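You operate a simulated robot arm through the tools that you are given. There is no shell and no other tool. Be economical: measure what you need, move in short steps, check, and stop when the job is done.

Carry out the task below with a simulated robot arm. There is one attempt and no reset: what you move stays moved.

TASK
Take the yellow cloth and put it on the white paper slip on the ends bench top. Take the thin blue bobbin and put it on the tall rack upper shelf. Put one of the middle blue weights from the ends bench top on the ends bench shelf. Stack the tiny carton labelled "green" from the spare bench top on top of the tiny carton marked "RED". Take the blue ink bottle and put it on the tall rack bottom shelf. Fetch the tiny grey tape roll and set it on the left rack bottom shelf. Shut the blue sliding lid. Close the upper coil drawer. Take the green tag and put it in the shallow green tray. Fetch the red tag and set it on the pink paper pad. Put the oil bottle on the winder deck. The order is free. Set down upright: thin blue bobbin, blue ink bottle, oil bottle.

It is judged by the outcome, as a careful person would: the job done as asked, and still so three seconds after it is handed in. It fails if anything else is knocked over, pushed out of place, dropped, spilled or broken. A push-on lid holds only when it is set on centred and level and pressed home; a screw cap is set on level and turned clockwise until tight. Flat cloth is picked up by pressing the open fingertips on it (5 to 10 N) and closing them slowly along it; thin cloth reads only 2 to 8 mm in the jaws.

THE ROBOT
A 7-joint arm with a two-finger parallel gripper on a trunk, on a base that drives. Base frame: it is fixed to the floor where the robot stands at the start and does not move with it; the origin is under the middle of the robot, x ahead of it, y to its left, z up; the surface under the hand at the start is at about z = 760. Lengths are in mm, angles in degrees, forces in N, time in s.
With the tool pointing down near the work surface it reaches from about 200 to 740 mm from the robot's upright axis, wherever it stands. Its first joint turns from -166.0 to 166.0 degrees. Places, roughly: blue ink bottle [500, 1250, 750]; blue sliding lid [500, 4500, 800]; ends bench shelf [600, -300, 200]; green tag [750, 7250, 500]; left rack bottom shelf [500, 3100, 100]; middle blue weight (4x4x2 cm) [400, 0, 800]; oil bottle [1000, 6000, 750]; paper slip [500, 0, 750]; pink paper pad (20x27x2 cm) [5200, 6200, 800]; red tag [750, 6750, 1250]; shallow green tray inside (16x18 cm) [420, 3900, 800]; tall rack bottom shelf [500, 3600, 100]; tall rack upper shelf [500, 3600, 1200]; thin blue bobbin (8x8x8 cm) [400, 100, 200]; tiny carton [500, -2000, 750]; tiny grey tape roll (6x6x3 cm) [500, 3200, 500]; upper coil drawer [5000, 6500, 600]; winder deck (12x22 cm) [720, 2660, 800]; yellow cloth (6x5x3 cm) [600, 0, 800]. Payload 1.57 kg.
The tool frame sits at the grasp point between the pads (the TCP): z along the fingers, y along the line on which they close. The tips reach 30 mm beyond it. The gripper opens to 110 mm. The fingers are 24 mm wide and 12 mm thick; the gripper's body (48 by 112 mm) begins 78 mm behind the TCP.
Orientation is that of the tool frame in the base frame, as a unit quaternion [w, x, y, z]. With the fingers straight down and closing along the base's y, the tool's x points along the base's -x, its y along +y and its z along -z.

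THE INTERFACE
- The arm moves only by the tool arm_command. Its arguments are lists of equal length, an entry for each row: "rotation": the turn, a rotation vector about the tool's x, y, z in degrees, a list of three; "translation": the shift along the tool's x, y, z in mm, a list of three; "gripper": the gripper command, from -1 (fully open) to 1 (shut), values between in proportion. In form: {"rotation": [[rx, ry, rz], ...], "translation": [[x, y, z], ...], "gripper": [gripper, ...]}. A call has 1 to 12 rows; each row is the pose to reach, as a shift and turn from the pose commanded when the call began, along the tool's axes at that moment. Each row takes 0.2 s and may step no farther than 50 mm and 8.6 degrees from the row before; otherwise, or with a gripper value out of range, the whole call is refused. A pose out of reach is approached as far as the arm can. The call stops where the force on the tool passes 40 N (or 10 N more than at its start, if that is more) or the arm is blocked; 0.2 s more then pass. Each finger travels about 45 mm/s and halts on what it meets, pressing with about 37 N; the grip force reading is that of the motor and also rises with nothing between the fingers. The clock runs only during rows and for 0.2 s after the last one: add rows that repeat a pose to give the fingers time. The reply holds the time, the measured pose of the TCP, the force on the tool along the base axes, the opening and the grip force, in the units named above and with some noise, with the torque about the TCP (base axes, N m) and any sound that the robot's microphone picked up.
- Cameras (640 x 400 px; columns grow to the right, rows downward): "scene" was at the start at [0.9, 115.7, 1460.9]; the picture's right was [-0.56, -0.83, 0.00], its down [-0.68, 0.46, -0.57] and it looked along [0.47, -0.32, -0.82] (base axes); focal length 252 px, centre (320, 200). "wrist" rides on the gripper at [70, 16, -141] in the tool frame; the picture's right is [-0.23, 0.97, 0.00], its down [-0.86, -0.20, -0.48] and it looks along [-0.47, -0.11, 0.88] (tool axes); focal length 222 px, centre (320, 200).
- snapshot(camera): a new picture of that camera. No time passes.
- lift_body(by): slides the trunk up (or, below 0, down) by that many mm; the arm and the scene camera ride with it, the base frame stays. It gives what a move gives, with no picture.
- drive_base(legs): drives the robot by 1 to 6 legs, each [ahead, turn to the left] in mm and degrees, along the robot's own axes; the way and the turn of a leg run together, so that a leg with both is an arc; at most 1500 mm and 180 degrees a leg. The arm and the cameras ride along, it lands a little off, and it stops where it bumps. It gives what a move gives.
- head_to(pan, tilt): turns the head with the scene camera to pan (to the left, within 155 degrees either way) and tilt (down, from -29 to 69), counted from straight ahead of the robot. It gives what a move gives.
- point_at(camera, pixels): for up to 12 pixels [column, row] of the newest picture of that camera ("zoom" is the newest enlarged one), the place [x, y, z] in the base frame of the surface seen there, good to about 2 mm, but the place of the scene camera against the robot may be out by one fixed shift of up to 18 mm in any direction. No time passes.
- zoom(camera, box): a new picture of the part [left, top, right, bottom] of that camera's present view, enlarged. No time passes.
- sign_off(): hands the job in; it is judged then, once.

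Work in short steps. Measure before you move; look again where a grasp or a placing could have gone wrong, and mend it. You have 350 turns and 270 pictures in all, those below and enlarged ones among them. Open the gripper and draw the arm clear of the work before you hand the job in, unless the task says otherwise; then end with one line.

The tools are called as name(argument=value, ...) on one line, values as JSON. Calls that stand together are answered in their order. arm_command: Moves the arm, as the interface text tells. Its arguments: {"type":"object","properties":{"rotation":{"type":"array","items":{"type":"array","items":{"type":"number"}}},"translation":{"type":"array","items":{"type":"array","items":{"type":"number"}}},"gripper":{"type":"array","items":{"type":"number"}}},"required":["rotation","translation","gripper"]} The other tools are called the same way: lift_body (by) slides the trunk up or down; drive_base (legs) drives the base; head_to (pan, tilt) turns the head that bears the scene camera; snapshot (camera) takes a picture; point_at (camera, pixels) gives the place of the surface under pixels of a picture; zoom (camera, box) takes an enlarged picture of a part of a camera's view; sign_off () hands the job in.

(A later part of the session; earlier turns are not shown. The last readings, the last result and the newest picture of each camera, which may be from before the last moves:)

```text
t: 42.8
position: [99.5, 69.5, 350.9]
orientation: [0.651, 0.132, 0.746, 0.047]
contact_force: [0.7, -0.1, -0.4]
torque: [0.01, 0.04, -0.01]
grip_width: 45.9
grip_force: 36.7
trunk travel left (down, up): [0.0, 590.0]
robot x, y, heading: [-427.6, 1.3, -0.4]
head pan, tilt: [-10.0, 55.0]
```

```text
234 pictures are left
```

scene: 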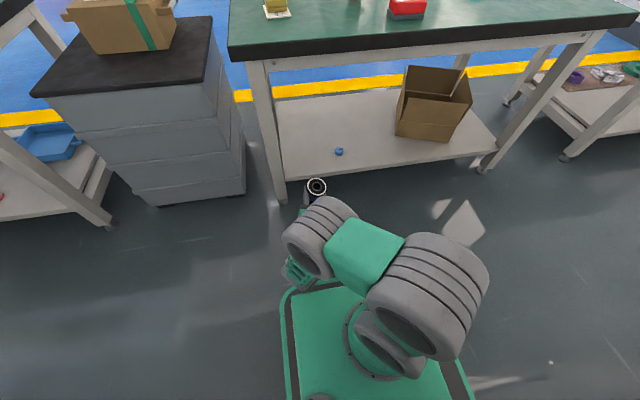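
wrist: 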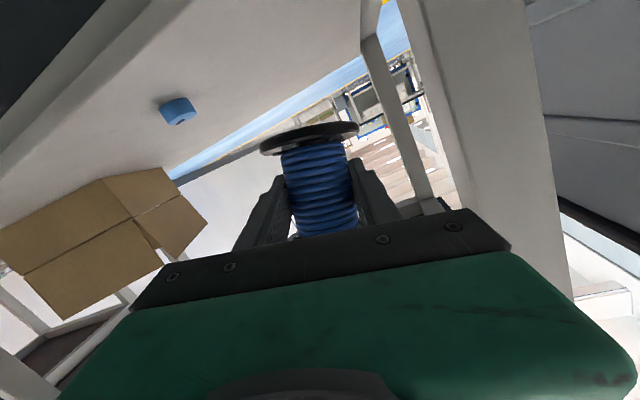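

I check the base plate extents and the aisle obstacles with the head turned left.

point_at(camera="scene", pixels=[[284, 295], [300, 288], [455, 380], [290, 390], [145, 200], [245, 190]])

head_to(pan=90, tilt=20)

snapshot(camera="scene")

lift_body(by=400)

snapshot(camera="scene")

```text
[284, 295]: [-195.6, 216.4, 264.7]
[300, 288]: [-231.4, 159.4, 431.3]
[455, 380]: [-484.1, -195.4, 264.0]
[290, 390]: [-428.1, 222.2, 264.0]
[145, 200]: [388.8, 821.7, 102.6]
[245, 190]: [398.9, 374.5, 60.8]
```

```text
t: 44.5
position: [101.0, 70.3, 351.5]
orientation: [0.651, 0.132, 0.746, 0.047]
contact_force: [-0.3, -0.2, -0.1]
torque: [-0.01, 0.01, 0.02]
grip_width: 45.7
grip_force: 36.5
trunk travel left (down, up): [0.0, 590.0]
robot x, y, heading: [-424.9, -1.4, -0.4]
head pan, tilt: [90.0, 20.0]
```

```text
233 pictures are left
```

scene: 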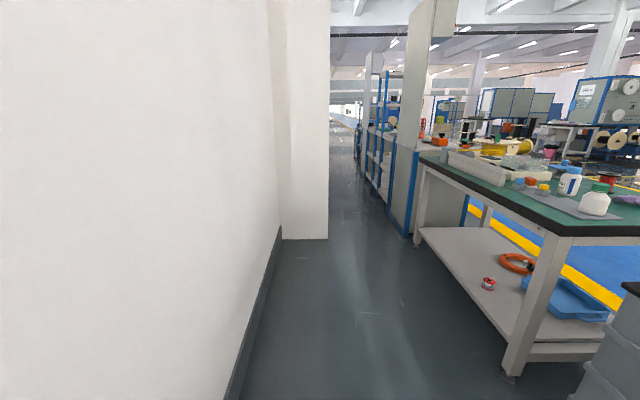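

```text
t: 48.4
position: [100.1, 69.8, 751.5]
orientation: [0.652, 0.133, 0.745, 0.046]
contact_force: [-0.7, -0.5, -0.2]
torque: [0.0, 0.0, -0.02]
grip_width: 45.8
grip_force: 37.0
trunk travel left (down, up): [-400.0, 190.0]
robot x, y, heading: [-426.5, 0.3, -0.6]
head pan, tilt: [90.0, 20.0]
```

```text
232 pictures are left
```

scene: 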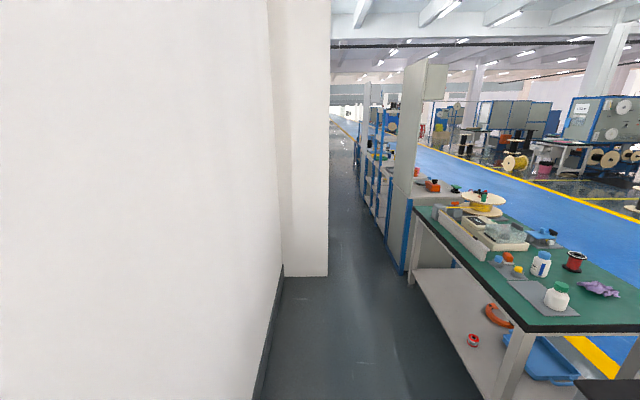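

point_at(camera="scene", pixels=[[327, 276], [285, 276], [383, 245], [405, 275], [427, 160], [270, 340], [410, 205], [358, 180], [520, 330], [366, 100]])

zoom(camera="scene", box=[320, 60, 520, 200])

zoom(camera="scene", box=[400, 160, 640, 340])

```text
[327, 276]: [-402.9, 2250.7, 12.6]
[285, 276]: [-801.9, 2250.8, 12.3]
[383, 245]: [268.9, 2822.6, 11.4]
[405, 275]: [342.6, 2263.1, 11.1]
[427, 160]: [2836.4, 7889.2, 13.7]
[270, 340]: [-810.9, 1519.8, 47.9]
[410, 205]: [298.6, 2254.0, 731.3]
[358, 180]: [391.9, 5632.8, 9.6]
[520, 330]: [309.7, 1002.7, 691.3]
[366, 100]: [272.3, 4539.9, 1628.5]
```

```text
2.86 times, centred on (420, 130) of scene
```

zoom: 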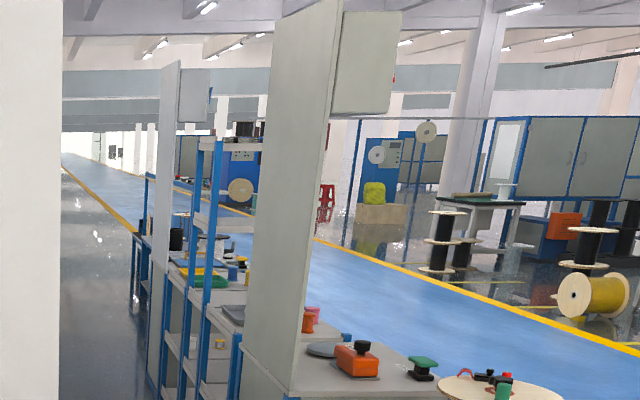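

```text
2.22 times, centred on (520, 250) of scene
```

zoom: 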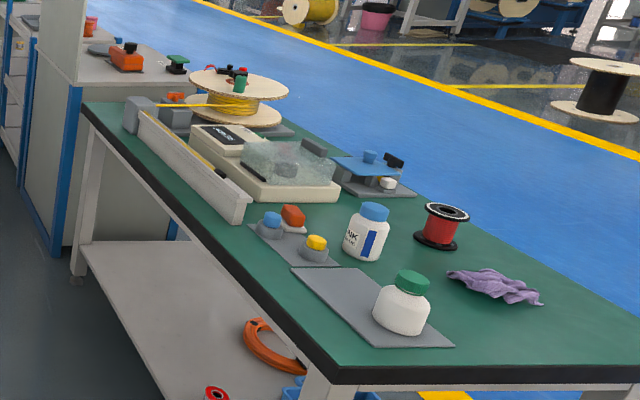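

A pillar narrows the aisle to x −400…270 past y=2250. I turn left in place here, then S-curve to x≈−80 and stop at y≈2000 to look.

drive_base(legs=[[0, 90.5], [800, -25], [800, 25], [200, 0]])

head_to(pan=-20, tilt=15)

snapshot(camera="scene")

```text
t: 61.5
position: [-222.6, 2250.1, 751.2]
orientation: [0.416, -0.449, 0.609, 0.504]
contact_force: [-0.3, 0.5, -0.3]
torque: [-0.04, 0.0, -0.03]
grip_width: 45.6
grip_force: 37.2
trunk travel left (down, up): [-400.0, 190.0]
robot x, y, heading: [-123.6, 1726.8, 92.2]
head pan, tilt: [90.0, 20.0]
```

```text
t: 63.4
position: [-223.6, 2250.8, 753.2]
orientation: [0.416, -0.448, 0.61, 0.505]
contact_force: [-0.4, 1.0, -1.3]
torque: [0.0, 0.01, 0.0]
grip_width: 45.6
grip_force: 36.9
trunk travel left (down, up): [-400.0, 190.0]
robot x, y, heading: [-128.0, 1727.3, 92.4]
head pan, tilt: [-20.0, 15.0]
```

```text
229 pictures are left
```

scene: 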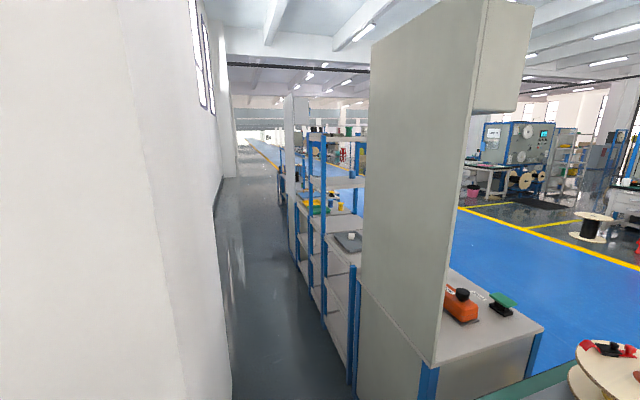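

I measure the wall line beyond the pillar and rack geometry.

point_at(camera="scene", pixels=[[216, 220], [215, 190], [231, 390], [352, 380], [325, 315], [310, 270], [297, 230], [420, 390], [305, 180], [335, 185]])

zoom(camera="scene", box=[260, 80, 400, 360])

```text
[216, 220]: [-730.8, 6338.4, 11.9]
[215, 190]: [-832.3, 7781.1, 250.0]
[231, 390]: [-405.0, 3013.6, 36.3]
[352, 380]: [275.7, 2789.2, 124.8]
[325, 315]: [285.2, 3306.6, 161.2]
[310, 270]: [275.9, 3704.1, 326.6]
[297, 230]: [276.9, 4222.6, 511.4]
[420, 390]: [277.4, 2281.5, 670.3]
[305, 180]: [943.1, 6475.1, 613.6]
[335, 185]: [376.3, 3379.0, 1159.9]
```

```text
1.43 times, centred on (330, 220) of scene
```

zoom: 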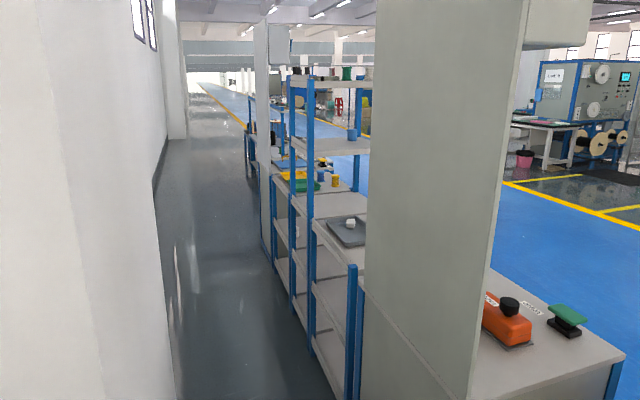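

Drive on to y≈3600 at x≈−120 and look at the tall rack.

drive_base(legs=[[0, -2.3], [1500, 0], [370, 0]])

head_to(pan=-90, tilt=25)

snapshot(camera="scene")

```text
t: 73.1
position: [-229.5, 4119.7, 751.1]
orientation: [0.422, -0.441, 0.614, 0.5]
contact_force: [-0.5, 0.7, 0.2]
torque: [0.01, 0.02, 0.0]
grip_width: 45.5
grip_force: 36.7
trunk travel left (down, up): [-400.0, 190.0]
robot x, y, heading: [-143.8, 3592.3, 91.4]
head pan, tilt: [-20.0, 15.0]
```

```text
t: 74.5
position: [-230.1, 4119.8, 752.3]
orientation: [0.421, -0.441, 0.615, 0.5]
contact_force: [-0.8, -0.3, -0.2]
torque: [-0.01, -0.02, 0.01]
grip_width: 45.6
grip_force: 37.3
trunk travel left (down, up): [-400.0, 190.0]
robot x, y, heading: [-146.6, 3597.9, 91.0]
head pan, tilt: [-90.0, 25.0]
```

```text
227 pictures are left
```

scene: 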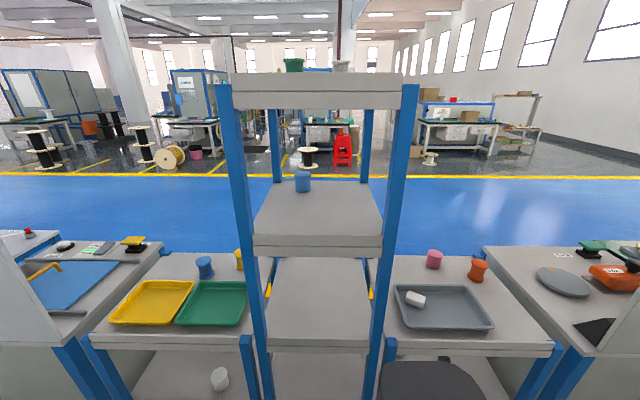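

I measure the tall rack shelf heights and widths.

point_at(camera="scene", pixels=[[260, 237], [375, 237], [320, 232], [320, 190], [303, 185], [320, 100], [320, 340], [320, 395], [245, 200], [395, 200], [318, 290], [290, 190]])

head_to(pan=-90, tilt=60)

snapshot(camera="scene")

```text
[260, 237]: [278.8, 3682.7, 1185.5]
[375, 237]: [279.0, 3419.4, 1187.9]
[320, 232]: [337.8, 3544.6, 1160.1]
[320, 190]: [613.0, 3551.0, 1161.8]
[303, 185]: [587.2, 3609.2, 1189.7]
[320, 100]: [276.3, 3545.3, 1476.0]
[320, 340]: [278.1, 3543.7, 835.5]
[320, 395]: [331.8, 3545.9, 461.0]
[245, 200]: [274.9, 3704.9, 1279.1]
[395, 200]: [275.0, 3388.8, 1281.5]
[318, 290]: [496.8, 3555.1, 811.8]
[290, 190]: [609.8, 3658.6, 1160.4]
```

```text
t: 75.6
position: [-230.4, 4119.3, 751.8]
orientation: [0.421, -0.442, 0.614, 0.5]
contact_force: [-0.1, -0.9, -0.5]
torque: [-0.02, 0.01, 0.0]
grip_width: 45.3
grip_force: 36.3
trunk travel left (down, up): [-400.0, 190.0]
robot x, y, heading: [-145.0, 3596.2, 91.1]
head pan, tilt: [-90.0, 60.0]
```

```text
226 pictures are left
```

scene: 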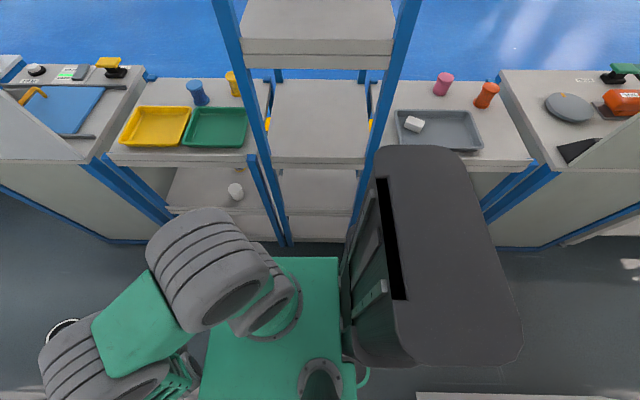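

The rack has inner y 3420–3680, a front lip. I check how far the wall is behind (pan left).

head_to(pan=90, tilt=40)

snapshot(camera="scene")

point_at(camera="scene", pixels=[[50, 200], [120, 250], [200, 250], [320, 250], [450, 250], [600, 200], [320, 150]])

```text
t: 78.2
position: [-230.5, 4118.9, 751.8]
orientation: [0.421, -0.441, 0.615, 0.5]
contact_force: [0.3, -1.3, -0.8]
torque: [0.0, -0.02, -0.02]
grip_width: 45.3
grip_force: 36.7
trunk travel left (down, up): [-400.0, 190.0]
robot x, y, heading: [-143.1, 3597.3, 91.3]
head pan, tilt: [90.0, 40.0]
```

```text
225 pictures are left
```

scene: 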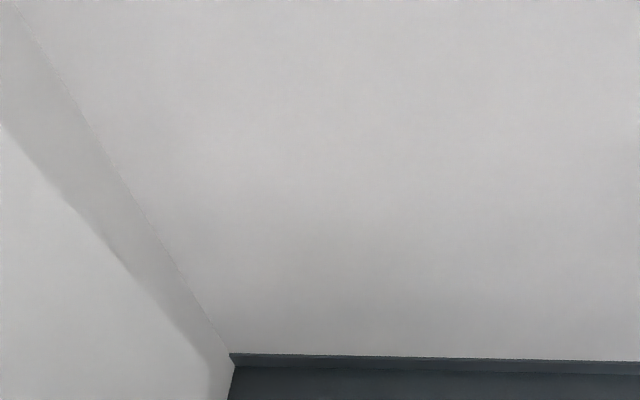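

```text
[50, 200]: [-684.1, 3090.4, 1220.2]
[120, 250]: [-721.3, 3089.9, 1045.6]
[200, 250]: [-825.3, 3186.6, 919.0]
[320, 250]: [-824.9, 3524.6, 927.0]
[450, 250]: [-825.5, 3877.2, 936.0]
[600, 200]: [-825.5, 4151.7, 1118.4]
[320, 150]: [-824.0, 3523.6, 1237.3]
```

Wall is at x=−825 here (pillar ends y=3090), so there is room. I S-curve to x≈−440, reverse to y≈3560, then turn right to face the rack.

drive_base(legs=[[400, 45], [400, -45], [-760, 0], [0, -91]])

head_to(pan=0, tilt=35)

snapshot(camera="scene")

```text
t: 90.4
position: [92.2, 3619.1, 753.8]
orientation: [0.652, 0.127, 0.746, 0.054]
contact_force: [-0.9, 0.8, 0.1]
torque: [-0.02, 0.02, 0.03]
grip_width: 45.5
grip_force: 37.1
trunk travel left (down, up): [-400.0, 190.0]
robot x, y, heading: [-430.2, 3535.4, 0.3]
head pan, tilt: [90.0, 40.0]
```

```text
t: 92.0
position: [92.2, 3618.3, 752.8]
orientation: [0.652, 0.127, 0.746, 0.053]
contact_force: [0.3, -0.5, -0.2]
torque: [0.01, 0.0, 0.03]
grip_width: 45.6
grip_force: 37.3
trunk travel left (down, up): [-400.0, 190.0]
robot x, y, heading: [-432.8, 3538.1, 0.5]
head pan, tilt: [0.0, 35.0]
```

```text
224 pictures are left
```

scene: 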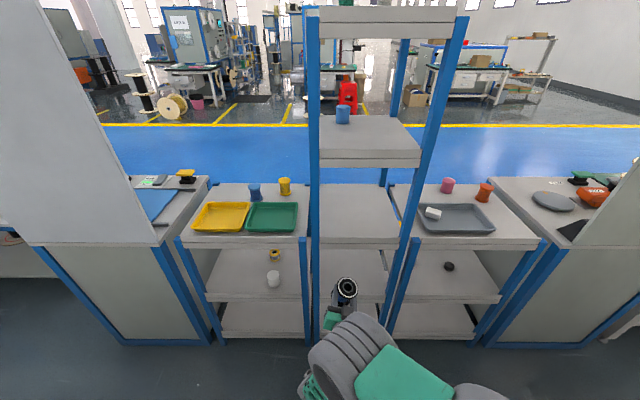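

Facing the rack squarely. I raise the trunk 190 and straighten the hand to pitch 70° while rising.

lift_body(by=190)

arm_command(rotation=[[-1.1, 4.1, -5.1], [-2.3, 8.2, -10.3], [-3.4, 12.3, -15.5], [-3.4, 12.3, -15.5]], translation=[[-36, -4, 3], [-72, -8, 6], [-108.6, -11.6, 8.7], [-108.6, -11.6, 8.7]], gripper=[0.6, 0.6, 0.6, 0.6])

```text
t: 94.1
position: [92.6, 3618.8, 942.1]
orientation: [0.652, 0.128, 0.746, 0.052]
contact_force: [0.3, -0.3, 0.3]
torque: [0.0, -0.01, -0.01]
grip_width: 45.4
grip_force: 36.9
trunk travel left (down, up): [-590.0, 0.0]
robot x, y, heading: [-435.0, 3539.3, 0.6]
head pan, tilt: [0.0, 35.0]
```

```text
t: 95.1
position: [109.1, 3578.8, 1045.8]
orientation: [0.573, -0.001, 0.82, 0.001]
contact_force: [-0.6, -1.2, -0.1]
torque: [-0.02, -0.03, 0.05]
grip_width: 45.5
grip_force: 37.4
trunk travel left (down, up): [-590.0, 0.0]
robot x, y, heading: [-432.8, 3536.3, 0.5]
head pan, tilt: [0.0, 35.0]
```

Upright now. Raise to TCP z≈1245, y 3550.

arm_command(rotation=[[0, 0, 0], [0, 0, 0], [0, 0, 0], [0, 0, 0], [0, 0, 0], [0, 0, 0]], translation=[[-40, -6, -12], [-80, -12, -24], [-120, -18, -36], [-160, -24, -48], [-191.4, -29, -59], [-191.4, -29, -59]], gripper=[0.6, 0.6, 0.6, 0.6, 0.6, 0.6])

snapshot(camera="wrist")

snapshot(camera="scene")

```text
t: 96.5
position: [122.0, 3549.0, 1246.7]
orientation: [0.574, 0.0, 0.819, -0.001]
contact_force: [-0.1, -0.5, -1.0]
torque: [0.03, 0.0, 0.01]
grip_width: 45.3
grip_force: 37.0
trunk travel left (down, up): [-590.0, 0.0]
robot x, y, heading: [-429.3, 3537.7, 0.6]
head pan, tilt: [0.0, 35.0]
```

```text
223 pictures are left
```

wrist: 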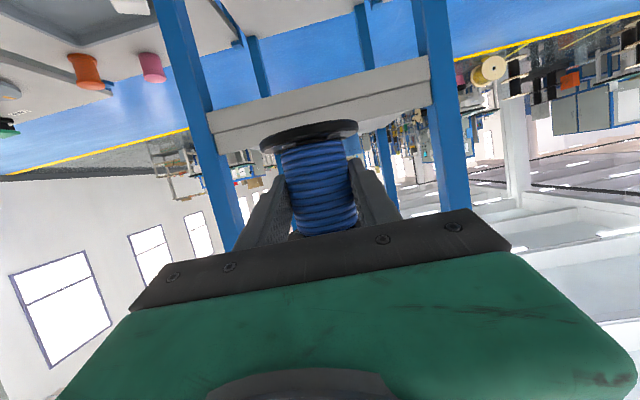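

```text
222 pictures are left
```

scene: 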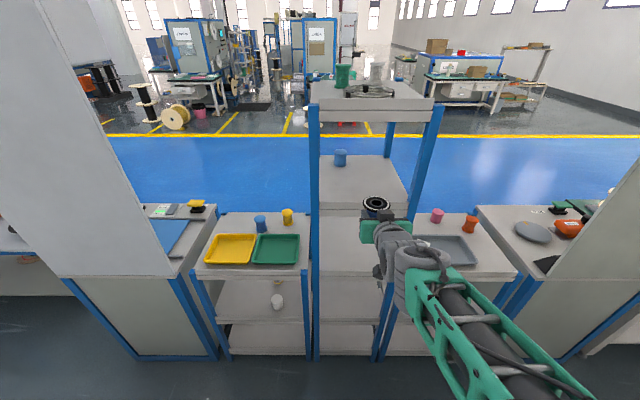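

I measure the lip and shelf with the wrist camera.

point_at(camera="wrist", pixels=[[230, 120], [225, 105], [410, 75], [410, 60], [210, 120], [430, 70], [225, 135], [300, 95]])

zoom(camera="wrist", box=[180, 30, 480, 180])

point_at(camera="scene", pixels=[[340, 205], [340, 195], [340, 185], [370, 175], [340, 212]])

```text
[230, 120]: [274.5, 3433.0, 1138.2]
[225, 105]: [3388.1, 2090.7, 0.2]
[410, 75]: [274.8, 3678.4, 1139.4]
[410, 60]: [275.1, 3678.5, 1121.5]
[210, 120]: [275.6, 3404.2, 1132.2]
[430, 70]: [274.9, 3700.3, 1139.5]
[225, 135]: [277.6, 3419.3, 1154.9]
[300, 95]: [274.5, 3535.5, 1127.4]
```

```text
2.13 times, centred on (330, 105) of wrist
```

zoom: 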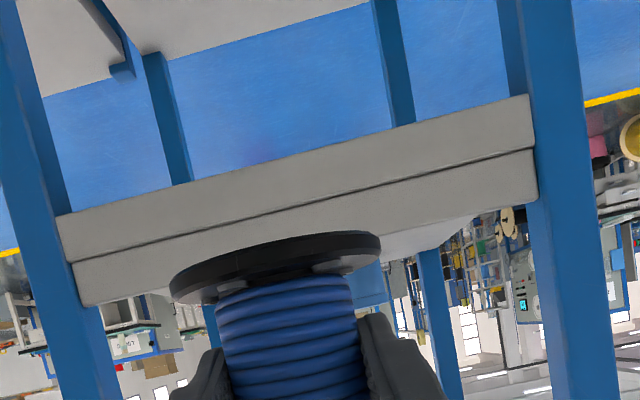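

```text
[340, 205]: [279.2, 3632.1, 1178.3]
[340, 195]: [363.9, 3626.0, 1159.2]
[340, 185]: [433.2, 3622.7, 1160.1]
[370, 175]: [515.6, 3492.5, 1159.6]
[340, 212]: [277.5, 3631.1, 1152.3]
```

Lip top ≈1176, bobbin bottom ≈1205. Drive forward 265 to bring it over the shelf.

drive_base(legs=[[265, 0]])

snapshot(camera="scene")

snapshot(camera="wrist")

```text
t: 98.4
position: [389.0, 3551.7, 1245.1]
orientation: [0.573, -0.001, 0.82, 0.0]
contact_force: [0.0, 0.1, -0.2]
torque: [0.03, -0.02, 0.0]
grip_width: 45.4
grip_force: 37.0
trunk travel left (down, up): [-590.0, 0.0]
robot x, y, heading: [-165.2, 3544.0, 0.6]
head pan, tilt: [0.0, 35.0]
```

```text
220 pictures are left
```

scene: 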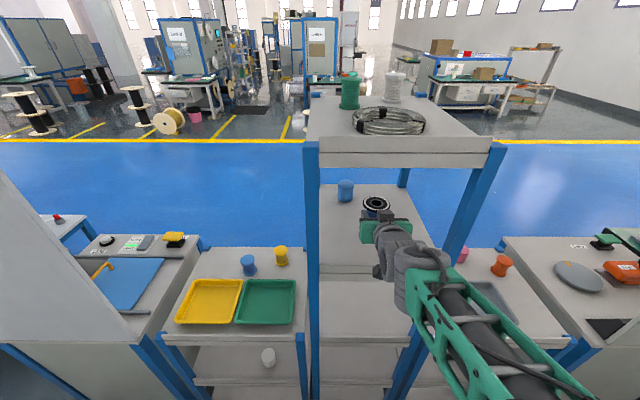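

```text
219 pictures are left
```

wrist: 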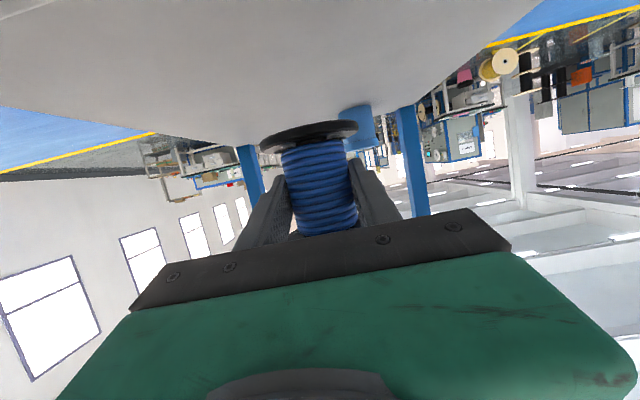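

point_at(camera="wrist", pixels=[[250, 110], [200, 80], [320, 80], [400, 60], [230, 125], [300, 30]])

```text
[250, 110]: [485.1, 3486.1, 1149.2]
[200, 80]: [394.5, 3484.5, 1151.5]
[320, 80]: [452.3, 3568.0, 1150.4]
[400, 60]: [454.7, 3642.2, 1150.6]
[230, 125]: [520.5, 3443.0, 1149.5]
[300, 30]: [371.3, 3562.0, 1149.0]
```

Shelf z=1150. Lower 51 mm, then nudge until light contact.

arm_command(rotation=[[0, 0, 0], [0, 0, 0], [0, 0, 0], [0, 0, 0]], translation=[[23, 0, 8.5], [40, 0, 14.7], [47.9, 0, 17.4], [49, 0, 17.8]], gripper=[0.6, 0.6, 0.6, 0.6])

snapshot(camera="wrist")

```text
t: 99.4
position: [387.7, 3553.9, 1192.9]
orientation: [0.574, -0.001, 0.819, 0.0]
contact_force: [0.5, 0.4, -0.3]
torque: [0.02, 0.0, 0.02]
grip_width: 45.4
grip_force: 37.6
trunk travel left (down, up): [-590.0, 0.0]
robot x, y, heading: [-162.6, 3542.5, 0.5]
head pan, tilt: [0.0, 35.0]
```

```text
218 pictures are left
```

wrist: 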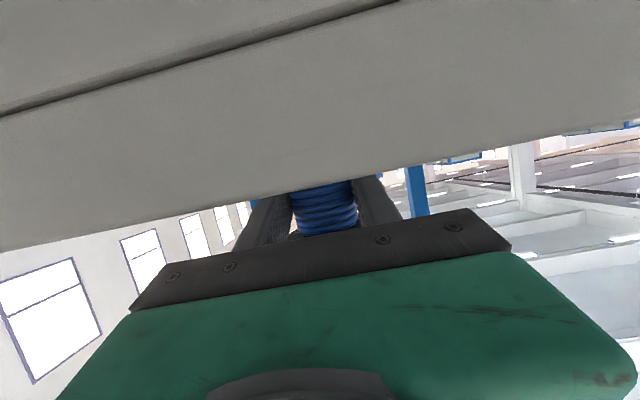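

Nudge down 2 mm and read force.

arm_command(rotation=[[0, 0, 0], [0, 0, 0]], translation=[[0.9, 0, 0.3], [1.9, 0, 0.7]], gripper=[0.6, 0.6])

```text
t: 100.0
position: [390.7, 3552.0, 1192.6]
orientation: [0.575, -0.001, 0.818, 0.0]
contact_force: [-2.6, 1.7, 8.2]
torque: [0.14, -0.21, 0.07]
grip_width: 45.6
grip_force: 37.0
trunk travel left (down, up): [-590.0, 0.0]
robot x, y, heading: [-164.5, 3540.1, 0.4]
head pan, tilt: [0.0, 35.0]
```

Contact made (8 N). Open fully and retreat along the tool axis.

arm_command(rotation=[[0, 0, 0], [0, 0, 0], [0, 0, 0], [0, 0, 0], [0, 0, 0], [0, 0, 0], [0, 0, 0], [0, 0, 0]], translation=[[0, 0, 0], [0, 0, 0], [0, 0, 0], [0, 0, 0], [0, 0, 0], [0, 0, -25], [0, 0, -60], [0, 0, -100]], gripper=[0.4, 0, -0.5, -1, -1, -1, -1, -1])

snapshot(camera="scene")

```text
t: 102.0
position: [298.1, 3548.8, 1189.2]
orientation: [0.536, 0.0, 0.844, -0.005]
contact_force: [7.4, -0.4, 21.1]
torque: [1.53, 0.2, -0.52]
grip_width: 109.8
grip_force: 0.0
trunk travel left (down, up): [-590.0, 0.0]
robot x, y, heading: [-169.6, 3537.5, 0.6]
head pan, tilt: [0.0, 35.0]
stopped in row 8: the arm was blocked; the commanded pose is now the measured one
```

```text
217 pictures are left
```

scene: 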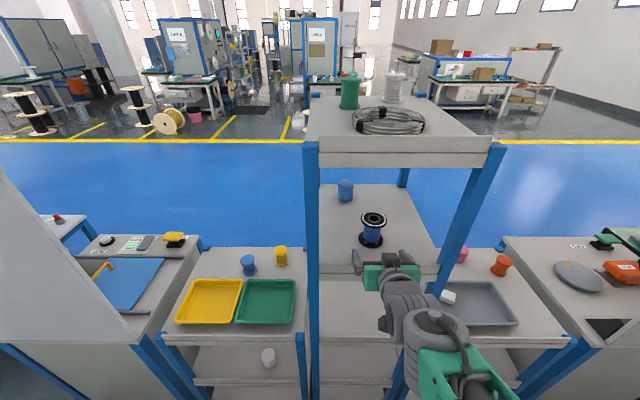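

Bobbin stands upright. The fingertips press the lip at the arm's near limit, so I first lift 40 mm, slightly forward.

arm_command(rotation=[[0, 0, 0], [0, 0, 0]], translation=[[-22, 0, 0.5], [-44.7, 0, 1]], gripper=[-1, -1])

```text
t: 102.6
position: [317.3, 3549.8, 1228.5]
orientation: [0.537, 0.0, 0.844, -0.006]
contact_force: [1.0, -0.1, 0.0]
torque: [0.02, 0.05, 0.01]
grip_width: 109.8
grip_force: 0.1
trunk travel left (down, up): [-590.0, 0.0]
robot x, y, heading: [-161.8, 3538.0, 0.7]
head pan, tilt: [0.0, 35.0]
```

Free. Drive back 270.

drive_base(legs=[[-270, 0]])

head_to(pan=-20, tilt=50)

snapshot(camera="scene")

```text
t: 104.5
position: [45.7, 3546.6, 1228.3]
orientation: [0.537, 0.001, 0.844, -0.006]
contact_force: [0.1, -0.8, -0.1]
torque: [0.0, 0.0, 0.01]
grip_width: 110.1
grip_force: 0.0
trunk travel left (down, up): [-590.0, 0.0]
robot x, y, heading: [-440.4, 3539.6, 0.2]
head pan, tilt: [0.0, 35.0]
```

```text
t: 105.4
position: [44.5, 3546.6, 1226.7]
orientation: [0.536, 0.001, 0.844, -0.007]
contact_force: [-0.8, -0.1, 0.2]
torque: [-0.05, 0.04, -0.01]
grip_width: 109.9
grip_force: 0.0
trunk travel left (down, up): [-590.0, 0.0]
robot x, y, heading: [-439.3, 3536.8, 0.8]
head pan, tilt: [-20.0, 50.0]
```

```text
216 pictures are left
```

scene: 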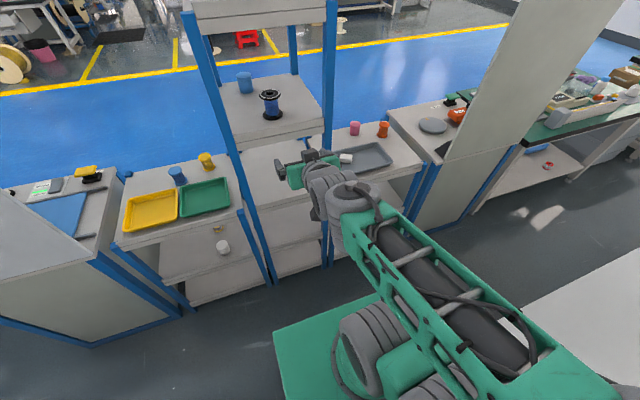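

Next the tape roll in the left rack (y≈3200). I lower the trunk 400 and fold the hand to pitch 45°, closer in, before shifting sideways.

lift_body(by=-400)

arm_command(rotation=[[0, 7, 0], [0, 14, 0], [0, 20, 0], [0, 20, 0], [0, 20, 0]], translation=[[0, 0, -20], [0, 0, -40], [0, 0, -60], [0, 0, -80], [0, 0, -80]], gripper=[-1, -1, -1, -1, -1])

snapshot(camera="scene")

```text
t: 109.2
position: [45.1, 3546.4, 779.8]
orientation: [0.491, -0.002, 0.871, -0.011]
contact_force: [-0.6, -1.0, -0.4]
torque: [-0.01, 0.02, -0.01]
grip_width: 109.8
grip_force: 0.1
trunk travel left (down, up): [-190.0, 400.0]
robot x, y, heading: [-433.5, 3539.4, 0.4]
head pan, tilt: [-20.0, 50.0]
```

```text
t: 109.8
position: [17.9, 3543.3, 765.0]
orientation: [0.369, 0.002, 0.929, -0.018]
contact_force: [0.4, -0.6, -0.2]
torque: [0.03, -0.02, 0.0]
grip_width: 110.1
grip_force: 0.1
trunk travel left (down, up): [-190.0, 400.0]
robot x, y, heading: [-435.3, 3539.4, 0.2]
head pan, tilt: [-20.0, 50.0]
stopped in row 2: the arm was blocked; the commanded pose is now the measured one
```

```text
215 pictures are left
```

scene: 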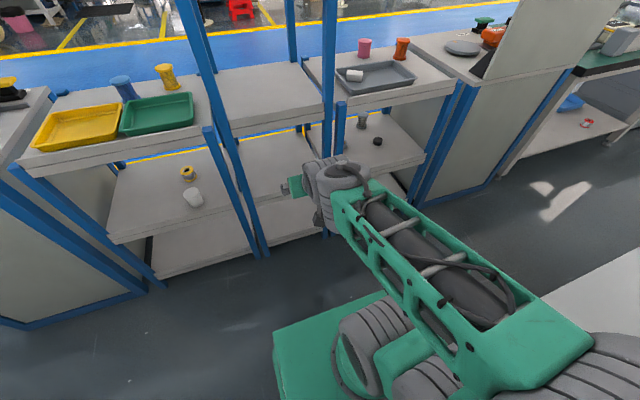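

I zoom on the left rack's middle shelf items near (370,130).

zoom(camera="scene", box=[310, 90, 430, 220])

point_at(camera="scene", pixels=[[377, 140], [362, 122], [395, 160], [340, 90], [345, 145], [352, 110], [395, 195], [189, 172]])

```text
3.08 times, centred on (370, 155) of scene
```

zoom: 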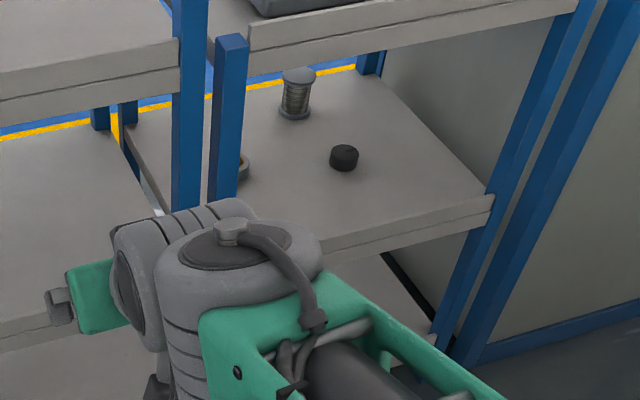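

```text
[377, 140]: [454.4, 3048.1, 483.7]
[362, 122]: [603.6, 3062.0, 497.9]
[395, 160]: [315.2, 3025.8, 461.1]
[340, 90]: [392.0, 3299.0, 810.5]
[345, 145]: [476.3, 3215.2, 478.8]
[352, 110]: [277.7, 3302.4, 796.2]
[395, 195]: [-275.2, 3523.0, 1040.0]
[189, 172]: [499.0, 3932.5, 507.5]
```

The grey roll edge shows behind the post at (476,3215). I shift the robot diagonally to y≈3375.

drive_base(legs=[[0, -45], [240, 0], [0, 44.8], [-120, 0]])

head_to(pan=-15, tilt=35)

snapshot(camera="scene")

```text
t: 116.5
position: [65.7, 3361.0, 767.7]
orientation: [0.37, 0.017, 0.929, -0.023]
contact_force: [0.6, 0.3, -0.5]
torque: [-0.01, -0.03, 0.02]
grip_width: 110.0
grip_force: 0.1
trunk travel left (down, up): [-190.0, 400.0]
robot x, y, heading: [-388.2, 3368.5, -1.4]
head pan, tilt: [-20.0, 50.0]
```

```text
t: 117.3
position: [64.8, 3359.4, 766.3]
orientation: [0.369, 0.017, 0.929, -0.024]
contact_force: [-0.7, -0.5, 0.4]
torque: [0.0, 0.0, -0.03]
grip_width: 110.3
grip_force: 0.2
trunk travel left (down, up): [-190.0, 400.0]
robot x, y, heading: [-390.3, 3366.9, -1.3]
head pan, tilt: [-15.0, 35.0]
```

```text
213 pictures are left
```

scene: 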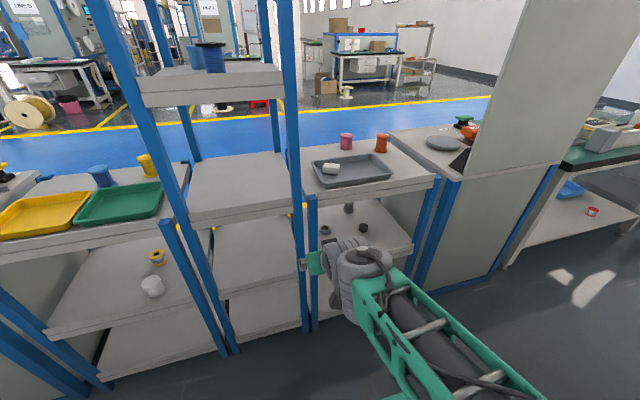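

zoom(camera="scene", box=[290, 180, 430, 290])

point_at(camera="scene", pixels=[[325, 230], [363, 228], [350, 207], [400, 240], [312, 240], [430, 240], [360, 260], [400, 262], [322, 232], [330, 232]])

```text
3.64 times, centred on (360, 235) of scene
```

zoom: 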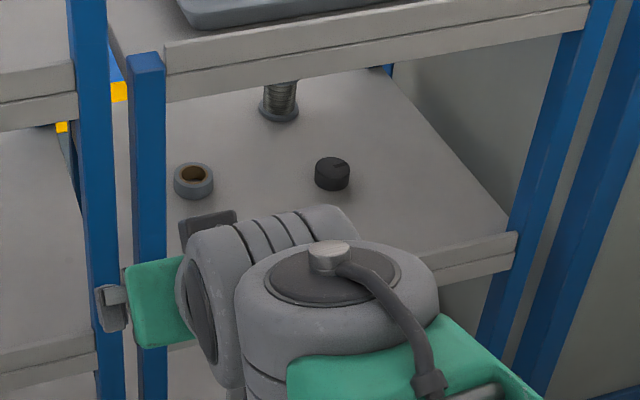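

```text
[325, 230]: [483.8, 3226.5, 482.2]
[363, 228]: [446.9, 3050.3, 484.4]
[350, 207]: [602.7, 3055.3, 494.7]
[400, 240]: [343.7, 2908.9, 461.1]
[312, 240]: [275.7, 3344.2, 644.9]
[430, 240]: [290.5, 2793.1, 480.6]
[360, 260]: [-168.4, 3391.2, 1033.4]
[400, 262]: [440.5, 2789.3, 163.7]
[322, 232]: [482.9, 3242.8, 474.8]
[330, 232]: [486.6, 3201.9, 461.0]
```

Tape roll at ≈(483,3226), shelf z≈450. I correct the heading, then set the hand at pitch 55° in front of it before driving in.

drive_base(legs=[[0, 1.3]])

point_at(camera="zoom", pixels=[[150, 120], [138, 200], [160, 200], [190, 80], [250, 60], [190, 185], [177, 178], [212, 182], [193, 196], [510, 240], [250, 84], [230, 150]])

```text
t: 118.0
position: [65.7, 3372.1, 767.8]
orientation: [0.369, 0.007, 0.929, -0.02]
contact_force: [0.2, 0.2, -0.4]
torque: [-0.01, -0.01, -0.01]
grip_width: 110.2
grip_force: 0.0
trunk travel left (down, up): [-190.0, 400.0]
robot x, y, heading: [-391.7, 3369.6, 0.1]
head pan, tilt: [-15.0, 35.0]
```

```text
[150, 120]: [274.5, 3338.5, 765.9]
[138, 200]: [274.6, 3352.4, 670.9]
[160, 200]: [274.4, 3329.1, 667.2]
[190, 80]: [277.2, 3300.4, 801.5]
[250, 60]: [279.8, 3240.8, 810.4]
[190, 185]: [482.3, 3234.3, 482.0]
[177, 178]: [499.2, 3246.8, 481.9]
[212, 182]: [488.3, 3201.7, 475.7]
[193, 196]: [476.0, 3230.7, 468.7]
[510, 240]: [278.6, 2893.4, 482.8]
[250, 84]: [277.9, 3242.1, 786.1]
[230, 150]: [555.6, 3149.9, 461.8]
```

Roll centre ≈ (497,3224), z 450–471. Move hand to (220,3224,540), pitch 55°.

arm_command(rotation=[[-1, -4, 0], [-2, -8, 0.2], [-2.4, -11.6, 0.3], [-2.4, -11.6, 0.3], [-2.4, -11.6, 0.3], [-2.4, -11.6, 0.3], [-2.4, -11.6, 0.3], [-2.4, -11.6, 0.3]], translation=[[6, -19, 40], [12, -38, 80], [19, -57, 120], [25, -77, 160], [31, -96, 200], [37, -115, 240], [44, -134, 276], [44, -134, 276]], gripper=[-1, -1, -0.8, -0.5, -0.5, -0.5, -0.5, -0.5])

snapshot(camera="wrist")

```text
t: 119.8
position: [223.4, 3225.5, 541.6]
orientation: [0.461, -0.001, 0.887, 0.001]
contact_force: [-0.6, -0.6, -0.7]
torque: [0.01, 0.04, -0.03]
grip_width: 82.5
grip_force: 0.0
trunk travel left (down, up): [-190.0, 400.0]
robot x, y, heading: [-387.3, 3366.8, 0.0]
head pan, tilt: [-15.0, 35.0]
```

```text
211 pictures are left
```

wrist: 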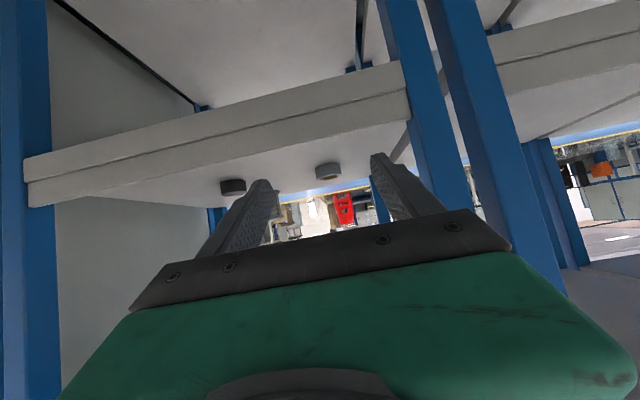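

zoom(camera="wrist", box=[200, 140, 400, 220])

point_at(camera="wrist", pixels=[[328, 170], [317, 172], [341, 170], [328, 178], [280, 160], [300, 110], [300, 90], [412, 110], [260, 150], [330, 140]])

```text
3.20 times, centred on (300, 180) of wrist
```

zoom: 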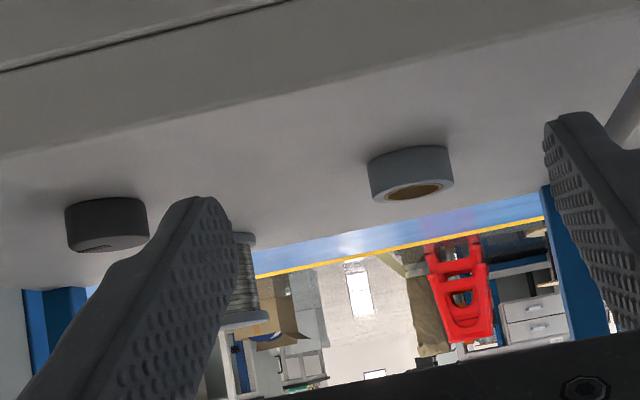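

```text
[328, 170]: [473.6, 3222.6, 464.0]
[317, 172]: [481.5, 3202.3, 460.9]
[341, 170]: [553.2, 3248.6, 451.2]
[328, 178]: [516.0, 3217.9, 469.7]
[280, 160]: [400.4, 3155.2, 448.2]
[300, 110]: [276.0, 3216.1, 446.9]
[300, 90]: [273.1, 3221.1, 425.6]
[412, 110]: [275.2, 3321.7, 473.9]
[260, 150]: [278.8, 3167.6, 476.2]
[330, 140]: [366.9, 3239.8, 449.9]
```

Roll centre ≈ (495,3223). Drive in 250 with tips above the lip.

drive_base(legs=[[250, 0]])

snapshot(camera="wrist")

```text
t: 121.8
position: [470.5, 3226.8, 536.5]
orientation: [0.455, 0.002, 0.891, 0.003]
contact_force: [0.5, -0.3, 0.5]
torque: [0.01, -0.02, 0.01]
grip_width: 82.5
grip_force: 0.2
trunk travel left (down, up): [-190.0, 400.0]
robot x, y, heading: [-135.0, 3368.1, -0.3]
head pan, tilt: [-15.0, 35.0]
stopped in leg 1: the robot was blocked; the commanded pose is now the measured one
```

```text
209 pictures are left
```

wrist: 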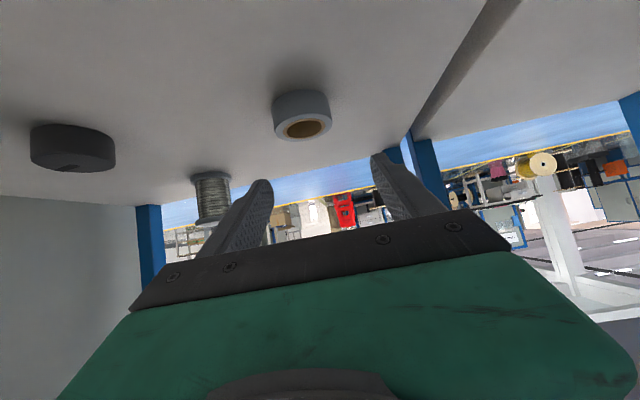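

"Blocked" near the end; I check the scene for what touches.

snapshot(camera="scene")

point_at(camera="wrist", pixels=[[300, 100], [273, 108], [330, 105], [303, 128], [302, 90], [303, 138]])

```text
208 pictures are left
```

scene: 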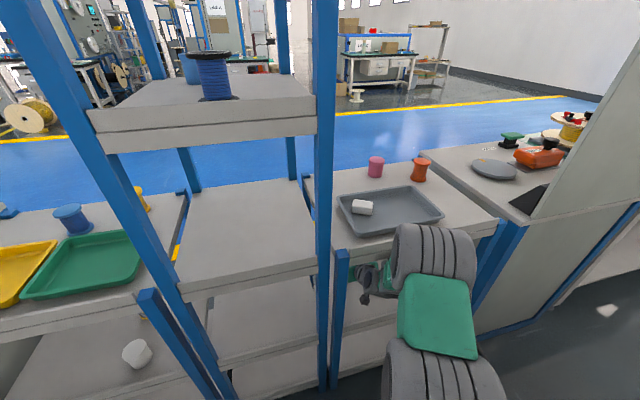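

```text
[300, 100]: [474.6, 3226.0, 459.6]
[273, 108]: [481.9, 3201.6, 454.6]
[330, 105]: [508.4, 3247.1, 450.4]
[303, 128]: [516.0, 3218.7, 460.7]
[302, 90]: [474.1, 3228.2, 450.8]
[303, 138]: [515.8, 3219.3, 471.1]
```

The wrist joint is near the worktop edge; lowering moves it away. I lower to TCP z≈480 in steps.

arm_command(rotation=[[0, -0.5, 0], [0, -0.9, 0], [0, -0.9, 0], [0, -0.9, 0]], translation=[[14, -3, 10], [28, -3, 22], [40, -3, 33], [43, -3, 36]], gripper=[-0.5, -0.5, -0.5, -0.5])

snapshot(camera="wrist")

```text
t: 122.8
position: [477.7, 3223.4, 479.2]
orientation: [0.463, 0.002, 0.886, 0.003]
contact_force: [-0.2, 0.1, -0.1]
torque: [-0.03, 0.04, 0.01]
grip_width: 82.7
grip_force: 0.1
trunk travel left (down, up): [-190.0, 400.0]
robot x, y, heading: [-135.3, 3368.2, -0.1]
head pan, tilt: [-15.0, 35.0]
```

```text
207 pictures are left
```

wrist: 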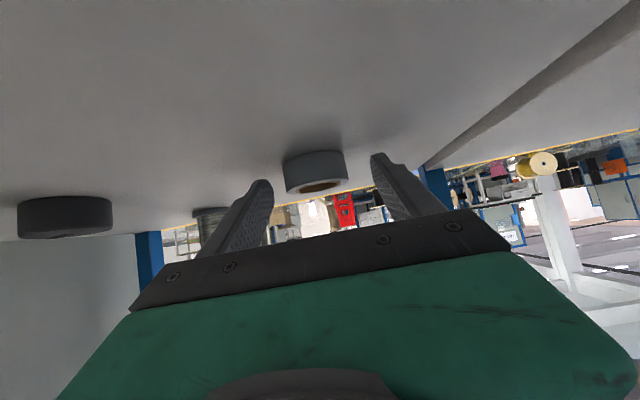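

Roll at (315,172) between the fingers. Close.

arm_command(rotation=[[0, 0, 0], [0, 0, 0], [0, 0, 0], [0, 0, 0], [0, 0, 0], [0, 0, 0]], translation=[[1, 0, 1], [1, 0, 1], [1, 0, 1], [1, 0, 1], [1, 0, 1], [1, 0, 1]], gripper=[-0.2, 0.1, 0.4, 0.7, 0.7, 0.7])

snapshot(camera="wrist")

```text
t: 124.2
position: [477.9, 3224.6, 478.9]
orientation: [0.463, 0.001, 0.887, 0.003]
contact_force: [0.6, -0.4, -0.3]
torque: [-0.03, -0.05, 0.02]
grip_width: 50.5
grip_force: 37.2
trunk travel left (down, up): [-190.0, 400.0]
robot x, y, heading: [-133.9, 3370.1, -0.1]
head pan, tilt: [-15.0, 35.0]
```

```text
206 pictures are left
```

wrist: 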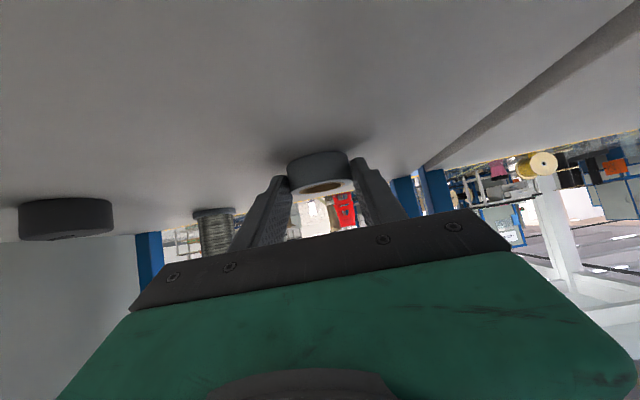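

Held at 50.5 mm. Lift 45, then drive back 250.

arm_command(rotation=[[0, 0, 0], [0, 0, 0], [0, 0, 0]], translation=[[-18, 0, -13], [-37, 0, -26], [-37, 0, -26]], gripper=[0.7, 0.7, 0.7])

drive_base(legs=[[-250, 0]])

snapshot(camera="wrist")

```text
t: 125.0
position: [475.3, 3225.3, 524.3]
orientation: [0.463, 0.002, 0.887, 0.003]
contact_force: [0.2, 0.4, -0.1]
torque: [0.03, 0.03, 0.01]
grip_width: 50.4
grip_force: 37.4
trunk travel left (down, up): [-190.0, 400.0]
robot x, y, heading: [-139.1, 3365.9, -0.2]
head pan, tilt: [-15.0, 35.0]
```

```text
t: 126.9
position: [226.5, 3226.1, 524.0]
orientation: [0.462, 0.002, 0.887, 0.003]
contact_force: [-0.8, 0.1, -0.8]
torque: [0.0, 0.04, 0.0]
grip_width: 50.1
grip_force: 37.0
trunk travel left (down, up): [-190.0, 400.0]
robot x, y, heading: [-385.3, 3372.5, -0.1]
head pan, tilt: [-15.0, 35.0]
```

```text
205 pictures are left
```

wrist: 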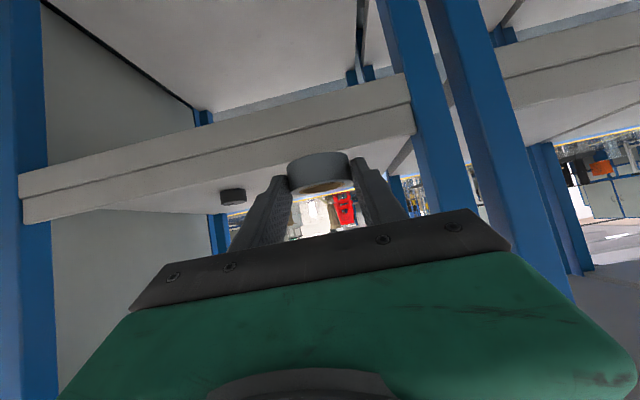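

Lower the trunk 190 to face the bottom shelf and look.

lift_body(by=-190)

snapshot(camera="wrist")

point_at(camera="wrist", pixels=[[150, 150], [250, 110], [250, 140], [300, 100], [280, 150], [380, 100], [380, 130], [220, 180], [300, 60], [200, 130]])

```text
t: 128.9
position: [226.7, 3224.7, 334.3]
orientation: [0.462, 0.001, 0.887, 0.004]
contact_force: [0.2, 0.8, -0.1]
torque: [0.0, -0.02, -0.01]
grip_width: 50.5
grip_force: 36.2
trunk travel left (down, up): [0.0, 590.0]
robot x, y, heading: [-385.1, 3369.3, 0.1]
head pan, tilt: [-15.0, 35.0]
```

```text
204 pictures are left
```

wrist: 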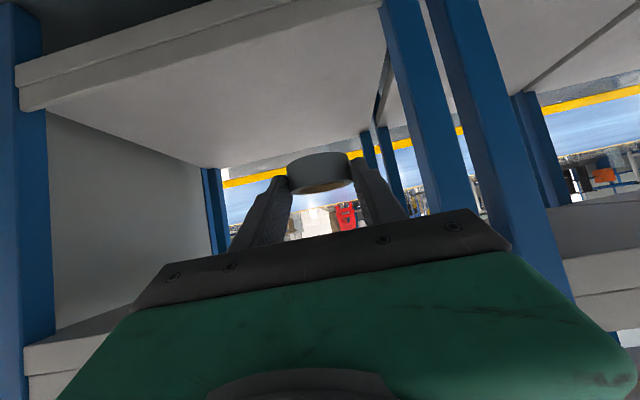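

```text
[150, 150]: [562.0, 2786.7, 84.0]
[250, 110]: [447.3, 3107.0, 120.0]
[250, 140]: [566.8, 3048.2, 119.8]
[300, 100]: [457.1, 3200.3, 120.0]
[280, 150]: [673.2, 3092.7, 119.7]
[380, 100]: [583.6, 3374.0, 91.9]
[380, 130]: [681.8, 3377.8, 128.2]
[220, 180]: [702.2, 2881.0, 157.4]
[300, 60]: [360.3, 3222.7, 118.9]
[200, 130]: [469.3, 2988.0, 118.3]
```

Bottom shelf z=120, empty, lip ≈146. Lower the arm to TCP z≈200 outside first.

arm_command(rotation=[[0, 0, 0], [0, 0, 0], [0, 0, 0], [0, 0, 0]], translation=[[36, 0, 25], [72, 0, 50], [109.7, 0, 76.9], [109.7, 0, 76.9]], gripper=[0.7, 0.7, 0.7, 0.7])

drive_base(legs=[[165, 0]])

snapshot(camera="wrist")

```text
t: 129.9
position: [226.2, 3227.0, 200.7]
orientation: [0.462, 0.001, 0.887, 0.003]
contact_force: [-0.5, -0.2, -0.1]
torque: [0.0, 0.01, 0.0]
grip_width: 50.4
grip_force: 37.5
trunk travel left (down, up): [0.0, 590.0]
robot x, y, heading: [-380.8, 3371.8, -0.1]
head pan, tilt: [-15.0, 35.0]
```

```text
t: 131.4
position: [390.3, 3228.2, 200.7]
orientation: [0.463, 0.001, 0.886, 0.003]
contact_force: [0.9, -0.5, -0.6]
torque: [0.0, 0.03, -0.01]
grip_width: 50.6
grip_force: 37.1
trunk travel left (down, up): [0.0, 590.0]
robot x, y, heading: [-223.0, 3370.8, 0.0]
head pan, tilt: [-15.0, 35.0]
```

```text
203 pictures are left
```

wrist: 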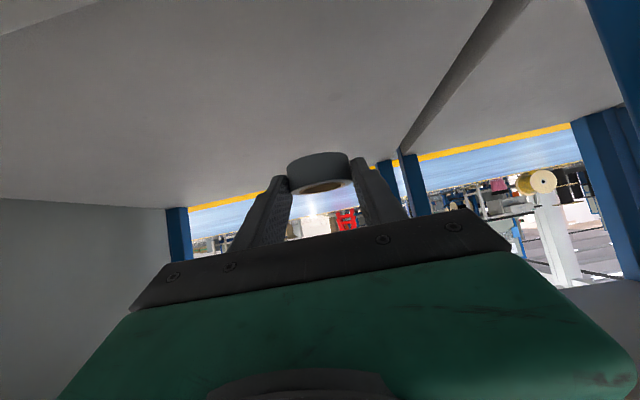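

Lower 51 mm and nudge.

arm_command(rotation=[[0, 0, 0], [0, 0, 0], [0, 0, 0], [0, 0, 0]], translation=[[18, -5, 13], [34, -10, 24], [41, -10, 28.7], [42, -10, 29.4]], gripper=[0.7, 0.7, 0.7, 0.7])

```text
t: 132.4
position: [392.0, 3216.0, 151.4]
orientation: [0.462, 0.0, 0.887, 0.003]
contact_force: [-1.1, 0.8, 0.7]
torque: [0.01, -0.01, 0.01]
grip_width: 50.5
grip_force: 36.6
trunk travel left (down, up): [0.0, 590.0]
robot x, y, heading: [-221.7, 3370.5, -0.0]
head pan, tilt: [-15.0, 35.0]
```

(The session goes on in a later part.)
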